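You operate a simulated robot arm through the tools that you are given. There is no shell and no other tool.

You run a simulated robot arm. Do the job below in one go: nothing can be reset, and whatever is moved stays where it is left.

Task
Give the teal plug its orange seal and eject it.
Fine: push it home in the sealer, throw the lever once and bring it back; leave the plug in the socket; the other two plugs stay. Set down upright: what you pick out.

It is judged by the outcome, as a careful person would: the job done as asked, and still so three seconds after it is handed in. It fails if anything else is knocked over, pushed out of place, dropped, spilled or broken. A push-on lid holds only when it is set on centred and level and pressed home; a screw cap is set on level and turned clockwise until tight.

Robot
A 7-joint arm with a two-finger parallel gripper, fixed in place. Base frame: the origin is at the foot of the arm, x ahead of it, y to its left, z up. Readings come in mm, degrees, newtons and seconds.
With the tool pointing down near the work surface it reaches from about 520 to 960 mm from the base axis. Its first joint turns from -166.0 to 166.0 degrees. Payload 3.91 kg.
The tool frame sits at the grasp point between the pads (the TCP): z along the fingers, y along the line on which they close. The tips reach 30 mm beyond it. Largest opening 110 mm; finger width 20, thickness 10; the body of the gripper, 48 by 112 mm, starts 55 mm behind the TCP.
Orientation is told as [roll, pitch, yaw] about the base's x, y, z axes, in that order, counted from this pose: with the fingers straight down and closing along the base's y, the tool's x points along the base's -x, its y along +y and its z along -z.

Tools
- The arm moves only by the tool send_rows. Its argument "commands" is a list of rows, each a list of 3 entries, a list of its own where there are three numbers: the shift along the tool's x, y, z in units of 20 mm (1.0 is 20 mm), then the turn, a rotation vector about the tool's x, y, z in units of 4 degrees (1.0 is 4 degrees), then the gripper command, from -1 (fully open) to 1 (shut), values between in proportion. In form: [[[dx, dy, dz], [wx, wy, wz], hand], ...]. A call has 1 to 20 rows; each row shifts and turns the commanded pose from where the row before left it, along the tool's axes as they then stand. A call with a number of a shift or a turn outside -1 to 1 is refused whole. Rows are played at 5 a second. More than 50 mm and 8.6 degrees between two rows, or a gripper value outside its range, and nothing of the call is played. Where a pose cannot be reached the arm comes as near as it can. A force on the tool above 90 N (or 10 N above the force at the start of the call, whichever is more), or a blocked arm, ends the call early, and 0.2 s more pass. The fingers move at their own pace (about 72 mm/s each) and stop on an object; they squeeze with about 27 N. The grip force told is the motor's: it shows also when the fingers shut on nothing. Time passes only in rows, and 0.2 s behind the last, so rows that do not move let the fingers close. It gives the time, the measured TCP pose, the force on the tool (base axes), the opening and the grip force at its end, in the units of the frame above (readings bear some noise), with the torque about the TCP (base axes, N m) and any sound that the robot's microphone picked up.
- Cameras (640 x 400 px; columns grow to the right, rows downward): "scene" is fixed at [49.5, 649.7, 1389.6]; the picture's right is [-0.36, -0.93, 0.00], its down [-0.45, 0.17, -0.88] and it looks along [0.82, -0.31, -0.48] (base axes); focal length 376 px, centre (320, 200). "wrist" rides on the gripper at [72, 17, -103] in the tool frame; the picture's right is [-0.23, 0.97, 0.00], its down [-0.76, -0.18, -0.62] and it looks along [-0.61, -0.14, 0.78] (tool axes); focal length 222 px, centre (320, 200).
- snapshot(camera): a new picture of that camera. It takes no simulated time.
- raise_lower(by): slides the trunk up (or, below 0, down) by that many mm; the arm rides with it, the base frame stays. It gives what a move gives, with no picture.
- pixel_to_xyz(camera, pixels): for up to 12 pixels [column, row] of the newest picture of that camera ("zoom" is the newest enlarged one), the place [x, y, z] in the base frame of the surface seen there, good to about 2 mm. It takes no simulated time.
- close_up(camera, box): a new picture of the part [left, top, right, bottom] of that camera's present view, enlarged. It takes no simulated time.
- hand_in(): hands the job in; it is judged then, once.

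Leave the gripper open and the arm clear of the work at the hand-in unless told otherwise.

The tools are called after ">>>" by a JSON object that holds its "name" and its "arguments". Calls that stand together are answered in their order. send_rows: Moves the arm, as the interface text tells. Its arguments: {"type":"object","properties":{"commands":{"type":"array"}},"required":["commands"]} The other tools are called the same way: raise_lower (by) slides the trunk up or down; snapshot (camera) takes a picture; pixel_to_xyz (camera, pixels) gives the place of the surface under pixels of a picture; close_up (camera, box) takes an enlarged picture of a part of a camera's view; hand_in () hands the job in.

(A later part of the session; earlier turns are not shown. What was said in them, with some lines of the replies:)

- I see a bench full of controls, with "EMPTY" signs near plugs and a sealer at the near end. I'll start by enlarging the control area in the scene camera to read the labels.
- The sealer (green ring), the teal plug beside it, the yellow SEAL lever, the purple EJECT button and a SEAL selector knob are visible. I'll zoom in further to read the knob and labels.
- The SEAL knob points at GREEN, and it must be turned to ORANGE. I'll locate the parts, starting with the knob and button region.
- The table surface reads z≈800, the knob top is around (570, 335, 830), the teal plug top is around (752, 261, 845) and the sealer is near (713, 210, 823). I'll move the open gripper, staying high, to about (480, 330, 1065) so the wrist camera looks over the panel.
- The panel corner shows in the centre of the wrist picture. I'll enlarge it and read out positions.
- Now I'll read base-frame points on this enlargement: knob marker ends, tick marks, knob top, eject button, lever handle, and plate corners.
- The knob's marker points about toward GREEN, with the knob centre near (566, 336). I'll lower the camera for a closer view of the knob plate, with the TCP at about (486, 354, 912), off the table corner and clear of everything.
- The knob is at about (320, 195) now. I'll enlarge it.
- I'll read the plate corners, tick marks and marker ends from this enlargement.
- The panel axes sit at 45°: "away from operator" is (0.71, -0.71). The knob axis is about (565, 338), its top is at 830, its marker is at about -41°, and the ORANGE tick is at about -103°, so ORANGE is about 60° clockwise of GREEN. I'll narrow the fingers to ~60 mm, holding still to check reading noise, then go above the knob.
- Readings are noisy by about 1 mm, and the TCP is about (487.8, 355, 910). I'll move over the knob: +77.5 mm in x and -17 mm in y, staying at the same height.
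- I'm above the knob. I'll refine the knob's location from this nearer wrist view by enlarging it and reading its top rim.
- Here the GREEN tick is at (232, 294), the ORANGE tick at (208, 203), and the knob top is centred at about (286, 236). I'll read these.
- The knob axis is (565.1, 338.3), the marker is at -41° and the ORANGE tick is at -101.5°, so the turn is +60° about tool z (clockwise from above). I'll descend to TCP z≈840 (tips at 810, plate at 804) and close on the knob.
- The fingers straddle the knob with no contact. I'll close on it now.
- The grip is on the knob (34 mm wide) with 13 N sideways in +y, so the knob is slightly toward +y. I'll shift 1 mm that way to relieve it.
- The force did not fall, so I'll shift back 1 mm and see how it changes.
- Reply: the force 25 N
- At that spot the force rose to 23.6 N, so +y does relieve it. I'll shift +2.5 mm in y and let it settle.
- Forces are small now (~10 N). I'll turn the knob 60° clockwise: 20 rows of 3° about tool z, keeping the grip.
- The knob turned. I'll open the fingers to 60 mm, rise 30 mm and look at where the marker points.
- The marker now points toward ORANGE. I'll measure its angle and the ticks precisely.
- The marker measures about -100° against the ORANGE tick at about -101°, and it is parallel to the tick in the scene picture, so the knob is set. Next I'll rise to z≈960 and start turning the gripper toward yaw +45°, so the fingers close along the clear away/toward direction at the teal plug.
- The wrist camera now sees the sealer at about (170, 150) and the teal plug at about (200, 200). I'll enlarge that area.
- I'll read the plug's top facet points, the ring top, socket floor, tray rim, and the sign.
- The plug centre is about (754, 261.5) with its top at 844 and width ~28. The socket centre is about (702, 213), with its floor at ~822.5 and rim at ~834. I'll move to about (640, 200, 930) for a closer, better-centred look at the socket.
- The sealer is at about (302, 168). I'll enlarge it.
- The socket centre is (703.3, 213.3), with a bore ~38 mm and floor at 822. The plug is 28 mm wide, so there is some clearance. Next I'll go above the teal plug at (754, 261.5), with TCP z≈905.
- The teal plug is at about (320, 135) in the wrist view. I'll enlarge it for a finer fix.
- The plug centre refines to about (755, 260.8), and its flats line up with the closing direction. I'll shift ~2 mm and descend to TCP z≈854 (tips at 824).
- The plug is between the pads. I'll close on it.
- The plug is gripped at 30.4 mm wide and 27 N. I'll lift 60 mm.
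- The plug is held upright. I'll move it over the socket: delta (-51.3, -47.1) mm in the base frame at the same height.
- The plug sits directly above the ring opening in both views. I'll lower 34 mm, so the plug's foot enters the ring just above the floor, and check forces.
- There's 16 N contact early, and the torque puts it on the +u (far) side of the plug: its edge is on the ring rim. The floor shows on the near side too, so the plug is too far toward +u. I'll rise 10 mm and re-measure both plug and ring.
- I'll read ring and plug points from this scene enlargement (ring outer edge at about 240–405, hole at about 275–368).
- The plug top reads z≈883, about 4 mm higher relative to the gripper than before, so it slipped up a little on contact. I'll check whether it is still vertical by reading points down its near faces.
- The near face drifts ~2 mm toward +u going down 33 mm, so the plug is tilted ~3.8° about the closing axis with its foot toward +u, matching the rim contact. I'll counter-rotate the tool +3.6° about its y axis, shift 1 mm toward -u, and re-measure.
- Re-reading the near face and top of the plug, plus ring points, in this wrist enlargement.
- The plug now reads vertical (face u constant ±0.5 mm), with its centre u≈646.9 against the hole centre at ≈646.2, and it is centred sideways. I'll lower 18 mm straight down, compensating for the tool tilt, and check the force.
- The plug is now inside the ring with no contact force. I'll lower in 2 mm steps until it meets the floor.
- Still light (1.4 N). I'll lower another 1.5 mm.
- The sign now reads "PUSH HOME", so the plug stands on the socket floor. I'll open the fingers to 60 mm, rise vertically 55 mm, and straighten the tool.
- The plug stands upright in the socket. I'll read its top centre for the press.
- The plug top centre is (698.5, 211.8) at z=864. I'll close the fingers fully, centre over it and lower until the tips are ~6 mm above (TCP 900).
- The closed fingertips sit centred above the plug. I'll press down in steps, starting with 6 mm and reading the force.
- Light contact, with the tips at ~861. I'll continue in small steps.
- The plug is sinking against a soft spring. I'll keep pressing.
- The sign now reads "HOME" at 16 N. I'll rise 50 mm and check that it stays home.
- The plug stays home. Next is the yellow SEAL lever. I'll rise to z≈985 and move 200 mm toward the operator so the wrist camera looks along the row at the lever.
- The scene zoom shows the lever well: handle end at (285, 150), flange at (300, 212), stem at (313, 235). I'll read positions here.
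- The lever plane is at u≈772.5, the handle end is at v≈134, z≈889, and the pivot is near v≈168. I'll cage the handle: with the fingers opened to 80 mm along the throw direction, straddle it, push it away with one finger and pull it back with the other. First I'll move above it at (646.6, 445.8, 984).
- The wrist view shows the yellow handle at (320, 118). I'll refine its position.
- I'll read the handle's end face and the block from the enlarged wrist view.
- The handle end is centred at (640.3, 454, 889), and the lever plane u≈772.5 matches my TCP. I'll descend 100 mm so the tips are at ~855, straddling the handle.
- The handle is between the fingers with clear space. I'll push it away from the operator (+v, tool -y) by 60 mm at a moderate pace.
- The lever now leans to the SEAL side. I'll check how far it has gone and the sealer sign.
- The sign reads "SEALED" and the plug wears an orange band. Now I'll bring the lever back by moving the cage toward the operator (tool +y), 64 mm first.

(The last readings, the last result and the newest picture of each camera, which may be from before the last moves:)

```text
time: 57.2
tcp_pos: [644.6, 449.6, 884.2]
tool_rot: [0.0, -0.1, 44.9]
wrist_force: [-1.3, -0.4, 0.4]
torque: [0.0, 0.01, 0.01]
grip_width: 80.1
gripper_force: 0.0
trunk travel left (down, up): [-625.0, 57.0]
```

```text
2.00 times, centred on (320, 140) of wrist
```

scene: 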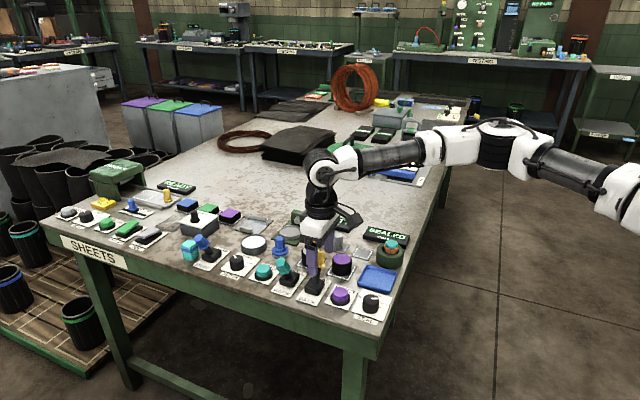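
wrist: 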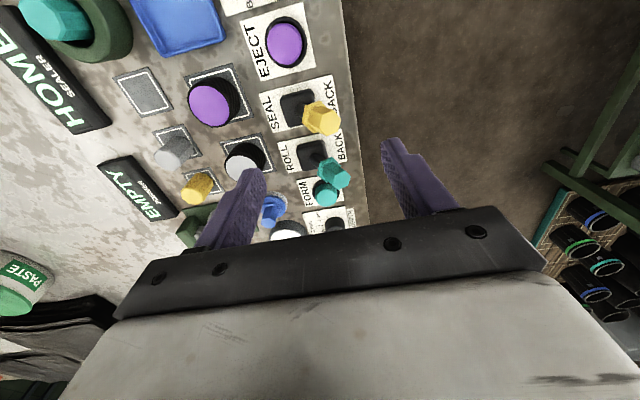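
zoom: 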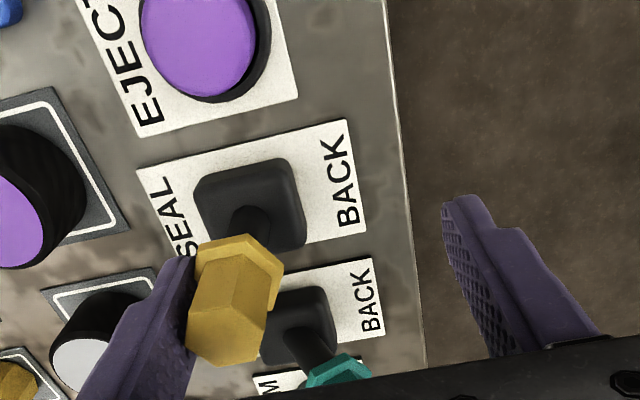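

The lever is near upright, being drawn by the far finger. I'll continue another 16 mm.

>>> {"name": "send_rows", "arguments": {"commands": [[[0, 0.2, 0], [0, 0, 0], -0.4545], [[0, 0.2, 0], [0, 0, 0], -0.4545], [[0, 0.2, 0], [0, 0, 0], -0.4545], [[0, 0.2, 0], [0, 0, 0], -0.4545], [[0, 0, 0], [0, 0, 0], -0.4545]]}}

>>> {"name": "close_up", "arguments": {"camera": "scene", "box": [260, 230, 360, 310]}}

>>> {"name": "close_up", "arguments": {"camera": "wrist", "box": [200, 40, 440, 240]}}

```text
time: 58.4
tcp_pos: [631.7, 460.6, 885.6]
tool_rot: [0.0, 0.0, 45.1]
wrist_force: [-0.6, -0.5, -0.2]
torque: [-0.01, 0.02, 0.02]
grip_width: 79.7
gripper_force: 0.1
trunk travel left (down, up): [-625.0, 57.0]
```

```text
5.00 times, centred on (310, 270) of scene
```

zoom: 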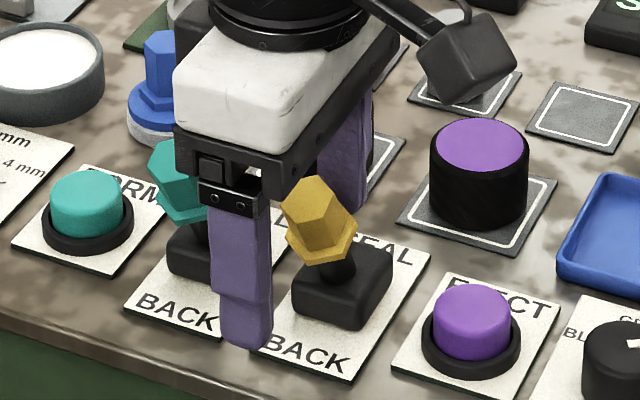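

```text
2.00 times, centred on (320, 140) of wrist
```

zoom: 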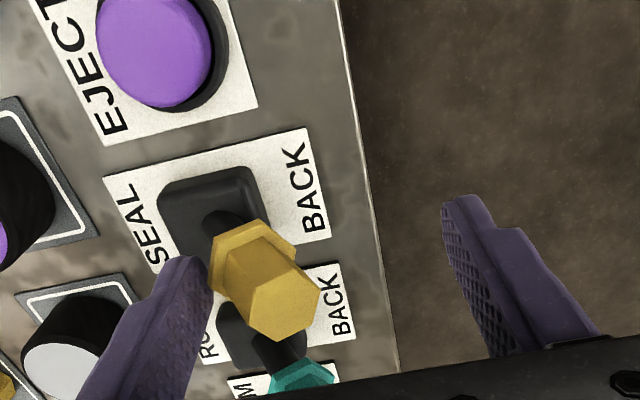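

The lever has returned fully to BACK, with the same pose as at the start. I'll shift 10 mm away from the handle to centre the cage and rise 80 mm.

>>> {"name": "send_rows", "arguments": {"commands": [[[0, -0.5, 0], [0, 0, 0], -0.4545], [[0, 0, -0.5], [0, 0, 0], -0.4545], [[0, 0, -0.9], [0, 0, 0], -0.4545], [[0, 0, -0.9], [0, 0, 0], -0.4545], [[0, 0, -0.9], [0, 0, 0], -0.4545], [[0, 0, -0.8], [0, 0, 0], -0.4545], [[0, 0, 0], [0, 0, 0], -0.4545]]}}

>>> {"name": "close_up", "arguments": {"camera": "scene", "box": [270, 200, 420, 320]}}

>>> {"name": "snapshot", "arguments": {"camera": "wrist"}}

```text
time: 60.0
tcp_pos: [639.8, 452.6, 963.9]
tool_rot: [0.0, -0.1, 45.1]
wrist_force: [-0.5, 0.6, -0.3]
torque: [-0.02, 0.0, 0.01]
grip_width: 80.0
gripper_force: 0.1
trunk travel left (down, up): [-625.0, 57.0]
```

```text
3.33 times, centred on (345, 260) of scene
```

zoom: 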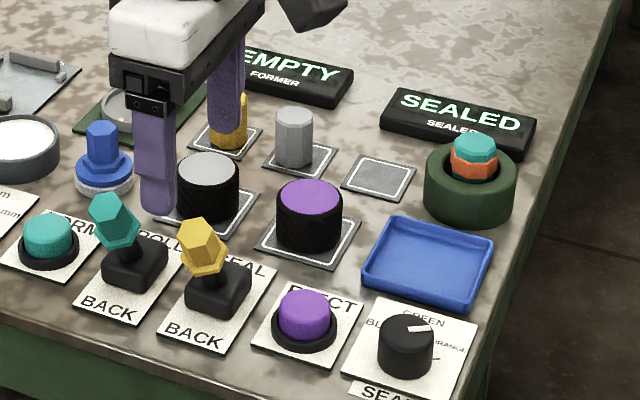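

```text
taken
```

wrist: 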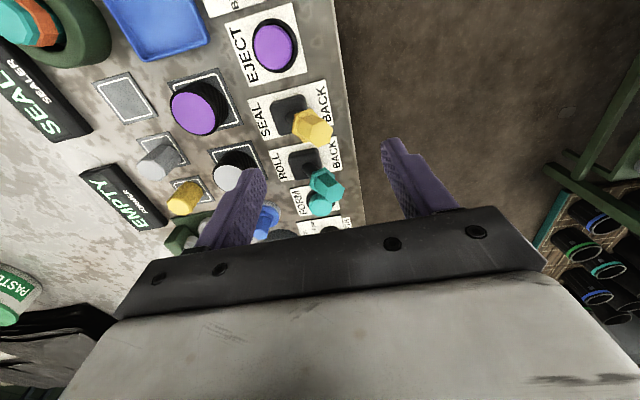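

Lever at BACK, sign SEALED. Next is the EJECT button at (275, 45) in the wrist view. I'll get its precise centre.

>>> {"name": "close_up", "arguments": {"camera": "wrist", "box": [225, 10, 325, 85]}}

>>> {"name": "pixel_to_xyz", "arguments": {"camera": "zoom", "pixels": [[320, 190], [250, 190], [385, 185], [315, 110], [320, 270], [270, 130], [370, 240], [370, 130], [270, 250], [300, 200], [340, 180], [320, 200]]}}

```text
5.33 times, centred on (275, 48) of wrist
```

zoom: 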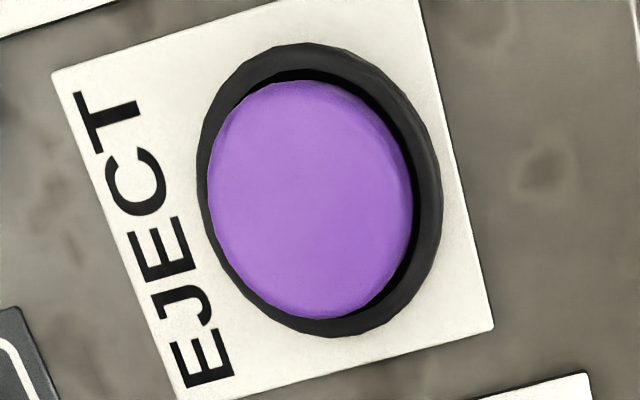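

```text
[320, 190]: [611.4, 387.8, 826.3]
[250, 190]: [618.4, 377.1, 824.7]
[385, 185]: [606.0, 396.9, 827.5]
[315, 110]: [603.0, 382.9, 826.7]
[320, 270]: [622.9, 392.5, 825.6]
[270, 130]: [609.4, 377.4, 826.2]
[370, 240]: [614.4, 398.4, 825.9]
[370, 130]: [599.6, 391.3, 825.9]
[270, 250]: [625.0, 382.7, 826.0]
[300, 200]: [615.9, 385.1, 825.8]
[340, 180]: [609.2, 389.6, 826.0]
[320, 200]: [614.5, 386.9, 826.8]
```

The button top centre is (613, 387) at z=826. I'll close the fingers, move above it at the same height, then go down to tips at ~838.

>>> {"name": "send_rows", "arguments": {"commands": [[[0.8175, -0.3425, 0], [0, 0, 0], 1], [[0.8175, -0.3425, 0], [0, 0, 0], 1], [[0.8175, -0.3425, 0], [0, 0, 0], 1], [[0.8175, -0.3425, 0], [0, 0, 0], 1], [[0, 0, 0], [0, 0, 0], 1], [[0, 0, 0], [0, 0, 0], 1]]}}

>>> {"name": "send_rows", "arguments": {"commands": [[[0, 0, 0.9], [0, 0, 0], 1], [[0, 0, 0.9], [0, 0, 0], 1], [[0, 0, 0.9], [0, 0, 0], 1], [[0, 0, 0.9], [0, 0, 0], 1], [[0, 0, 0.9], [0, 0, 0], 1], [[0, 0, 0.3], [0, 0, 0], 1], [[0, 0, 0], [0, 0, 0], 1]]}}

>>> {"name": "close_up", "arguments": {"camera": "scene", "box": [290, 240, 390, 320]}}

>>> {"name": "close_up", "arguments": {"camera": "wrist", "box": [220, 60, 440, 240]}}

```text
time: 61.4
tcp_pos: [613.8, 387.8, 965.6]
tool_rot: [0.0, 0.1, 45.0]
wrist_force: [0.2, 0.2, -0.3]
torque: [0.01, 0.02, 0.04]
grip_width: 0.2
gripper_force: 26.9
trunk travel left (down, up): [-625.0, 57.0]
```

```text
time: 63.0
tcp_pos: [612.5, 388.0, 869.0]
tool_rot: [0.0, -0.1, 45.0]
wrist_force: [0.7, 0.6, 0.5]
torque: [-0.03, -0.01, -0.02]
grip_width: 0.0
gripper_force: 27.2
trunk travel left (down, up): [-625.0, 57.0]
```

```text
5.00 times, centred on (340, 280) of scene
```

zoom: 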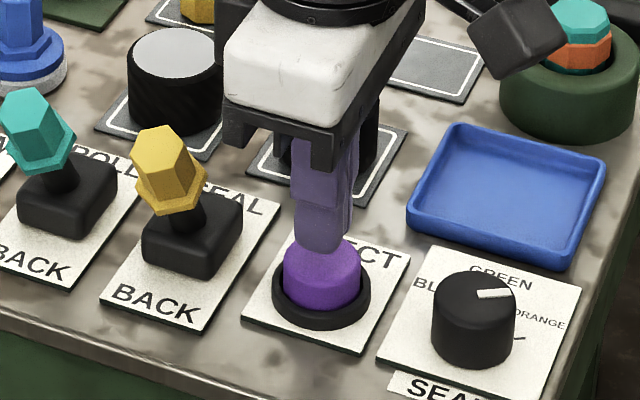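

```text
2.22 times, centred on (330, 150) of wrist
```

zoom: 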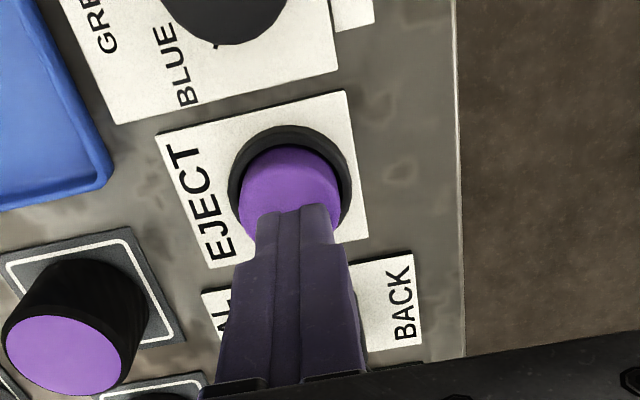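

The tips are right over the button. I'll lower 12 mm to near contact, then 2 mm steps.

>>> {"name": "send_rows", "arguments": {"commands": [[[0, 0, 0.3], [0, 0, 0], 1], [[0, 0, 0.3], [0, 0, 0], 1], [[0, 0, 0.1], [0, 0, 0], 1], [[0, 0, 0], [0, 0, 0], 1]]}}

```text
time: 64.0
tcp_pos: [612.8, 389.9, 853.8]
tool_rot: [0.0, -0.1, 45.0]
wrist_force: [-1.0, -0.2, 2.2]
torque: [-0.02, 0.0, -0.03]
grip_width: 0.0
gripper_force: 27.1
trunk travel left (down, up): [-625.0, 57.0]
```

Light contact (2 N) at tips ~824. I'll press 4 mm further.

>>> {"name": "send_rows", "arguments": {"commands": [[[0, 0, 0.1], [0, 0, 0], 1], [[0, 0, 0.1], [0, 0, 0], 1], [[0, 0, 0], [0, 0, 0], 1]]}}

>>> {"name": "close_up", "arguments": {"camera": "scene", "box": [300, 210, 420, 310]}}

```text
time: 64.8
tcp_pos: [613.5, 388.3, 851.5]
tool_rot: [0.0, -0.1, 45.0]
wrist_force: [-1.0, -0.3, 6.5]
torque: [-0.06, 0.02, 0.0]
grip_width: 0.0
gripper_force: 26.7
trunk travel left (down, up): [-625.0, 57.0]
heard: click
```

```text
4.00 times, centred on (360, 260) of scene
```

zoom: 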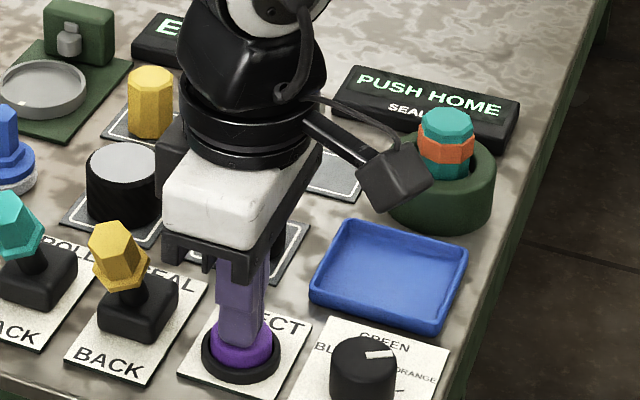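

There was a click, the sign changed to "PUSH HOME", and the sealed plug rose in the socket: it is ejected. I'll release the button, rising vertically 110 mm.

>>> {"name": "send_rows", "arguments": {"commands": [[[0, 0, -0.3], [0, 0, 0], 1], [[0, 0, -0.6], [0, 0, 0], 1], [[0, 0, -0.9], [0, 0, 0], 1], [[0, 0, -0.9], [0, 0, 0], 1], [[0, 0, -0.9], [0, 0, 0], 1], [[0, 0, -0.9], [0, 0, 0], 1], [[0, 0, -1], [0, 0, 0], 1], [[0, 0, 0], [0, 0, 0], 1]]}}

>>> {"name": "close_up", "arguments": {"camera": "scene", "box": [280, 200, 420, 320]}}

>>> {"name": "close_up", "arguments": {"camera": "scene", "box": [350, 210, 420, 270]}}

```text
time: 66.6
tcp_pos: [612.4, 388.4, 961.5]
tool_rot: [0.0, 0.0, 45.0]
wrist_force: [-0.6, 0.0, 0.0]
torque: [0.01, -0.03, -0.03]
grip_width: 0.0
gripper_force: 26.8
trunk travel left (down, up): [-625.0, 57.0]
```

```text
3.33 times, centred on (350, 260) of scene
```

zoom: 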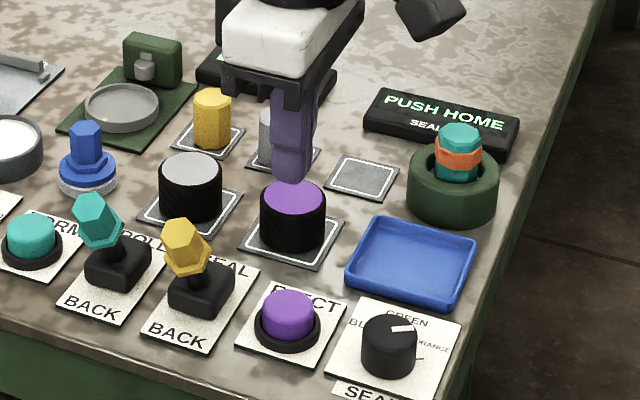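

```text
6.67 times, centred on (385, 240) of scene
```

zoom: 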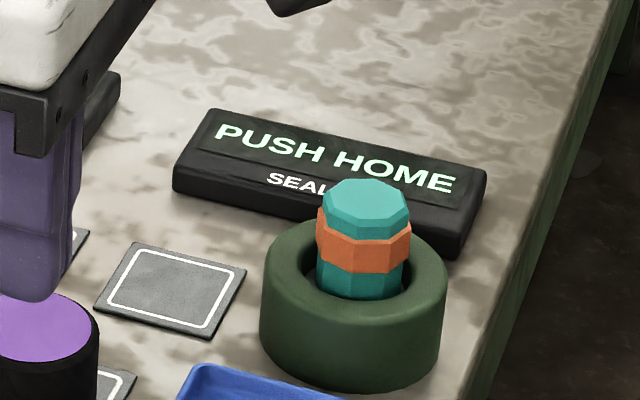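

The plug stands upright in the socket with its orange band; the grey and yellow plugs haven't moved and the lever is at BACK. I'll open the gripper and withdraw upward and off the bench.

>>> {"name": "send_rows", "arguments": {"commands": [[[0, 0, -1], [0, 0, 0], -1], [[0, 0, -1], [0, 0, 0], -1], [[0, 0, -1], [0, 0, 0], -1], [[0, 0.5, -1], [0, 0, 0], -1], [[0, 0.8, -1], [0, 0, 0], -1], [[0, 0.8, 0], [0, 0, 0], -1], [[0, 0.8, 0], [0, 0, 0], -1], [[0, 0.8, 0], [0, 0, 0], -1], [[0, 0.5, 0], [0, 0, 0], -1], [[0, 0, 0], [0, 0, 0], -1], [[0, 0, 0], [0, 0, 0], -1], [[0, 0, 0], [0, 0, 0], -1]]}}

>>> {"name": "snapshot", "arguments": {"camera": "scene"}}

>>> {"name": "close_up", "arguments": {"camera": "scene", "box": [240, 200, 420, 330]}}

```text
time: 69.2
tcp_pos: [553.2, 446.4, 1061.4]
tool_rot: [0.0, 0.0, 45.0]
wrist_force: [0.1, 0.6, 0.5]
torque: [0.01, -0.01, 0.04]
grip_width: 110.1
gripper_force: 0.0
trunk travel left (down, up): [-625.0, 57.0]
```

```text
taken
```

scene: 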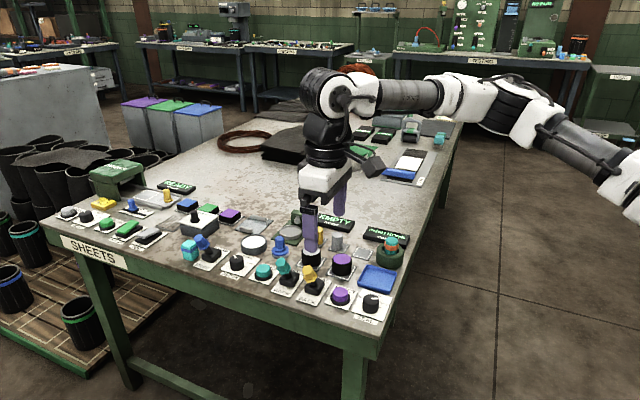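

```text
3.08 times, centred on (330, 265) of scene
```

zoom: 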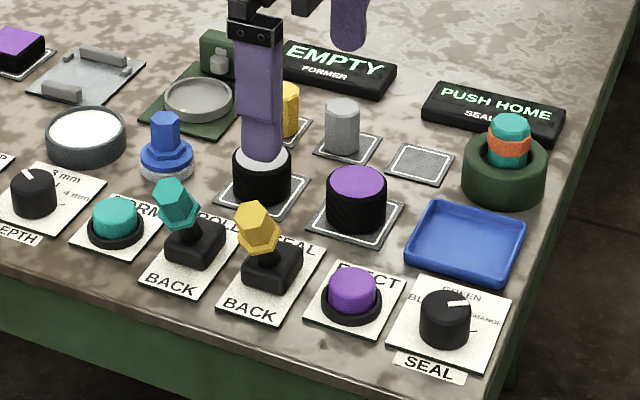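

The result is in place: the teal plug has its orange seal, is ejected and upright in the socket, the lever is at BACK, the other plugs are untouched, and the gripper is open and clear. I'm handing in.

>>> {"name": "hand_in", "arguments": {}}

```text
The job is handed in.
```

The teal plug has its orange seal and has been ejected. It stands upright in the sealer socket.

- **Seal selector:** the knob was set to GREEN, so I turned it 60° clockwise to ORANGE and left it there.
- **Sealing:** I pushed the plug in until the sign read HOME. One throw of the SEAL lever changed the sign to SEALED, and I brought the lever back to BACK.
- **Eject:** one press gave a click and the plug rose in the socket. The sign now reads PUSH HOME, which is what it showed earlier when the plug was in the socket but not pushed down.
- **First try at the socket:** the plug touched the ring's rim and tilted slightly in the grip. I lifted it, straightened it and re-centred it before lowering it in.
- **Everything else:** in the final picture the grey and yellow plugs, the tray and the other parts nearby are where they started. The gripper is open and clear of the work.
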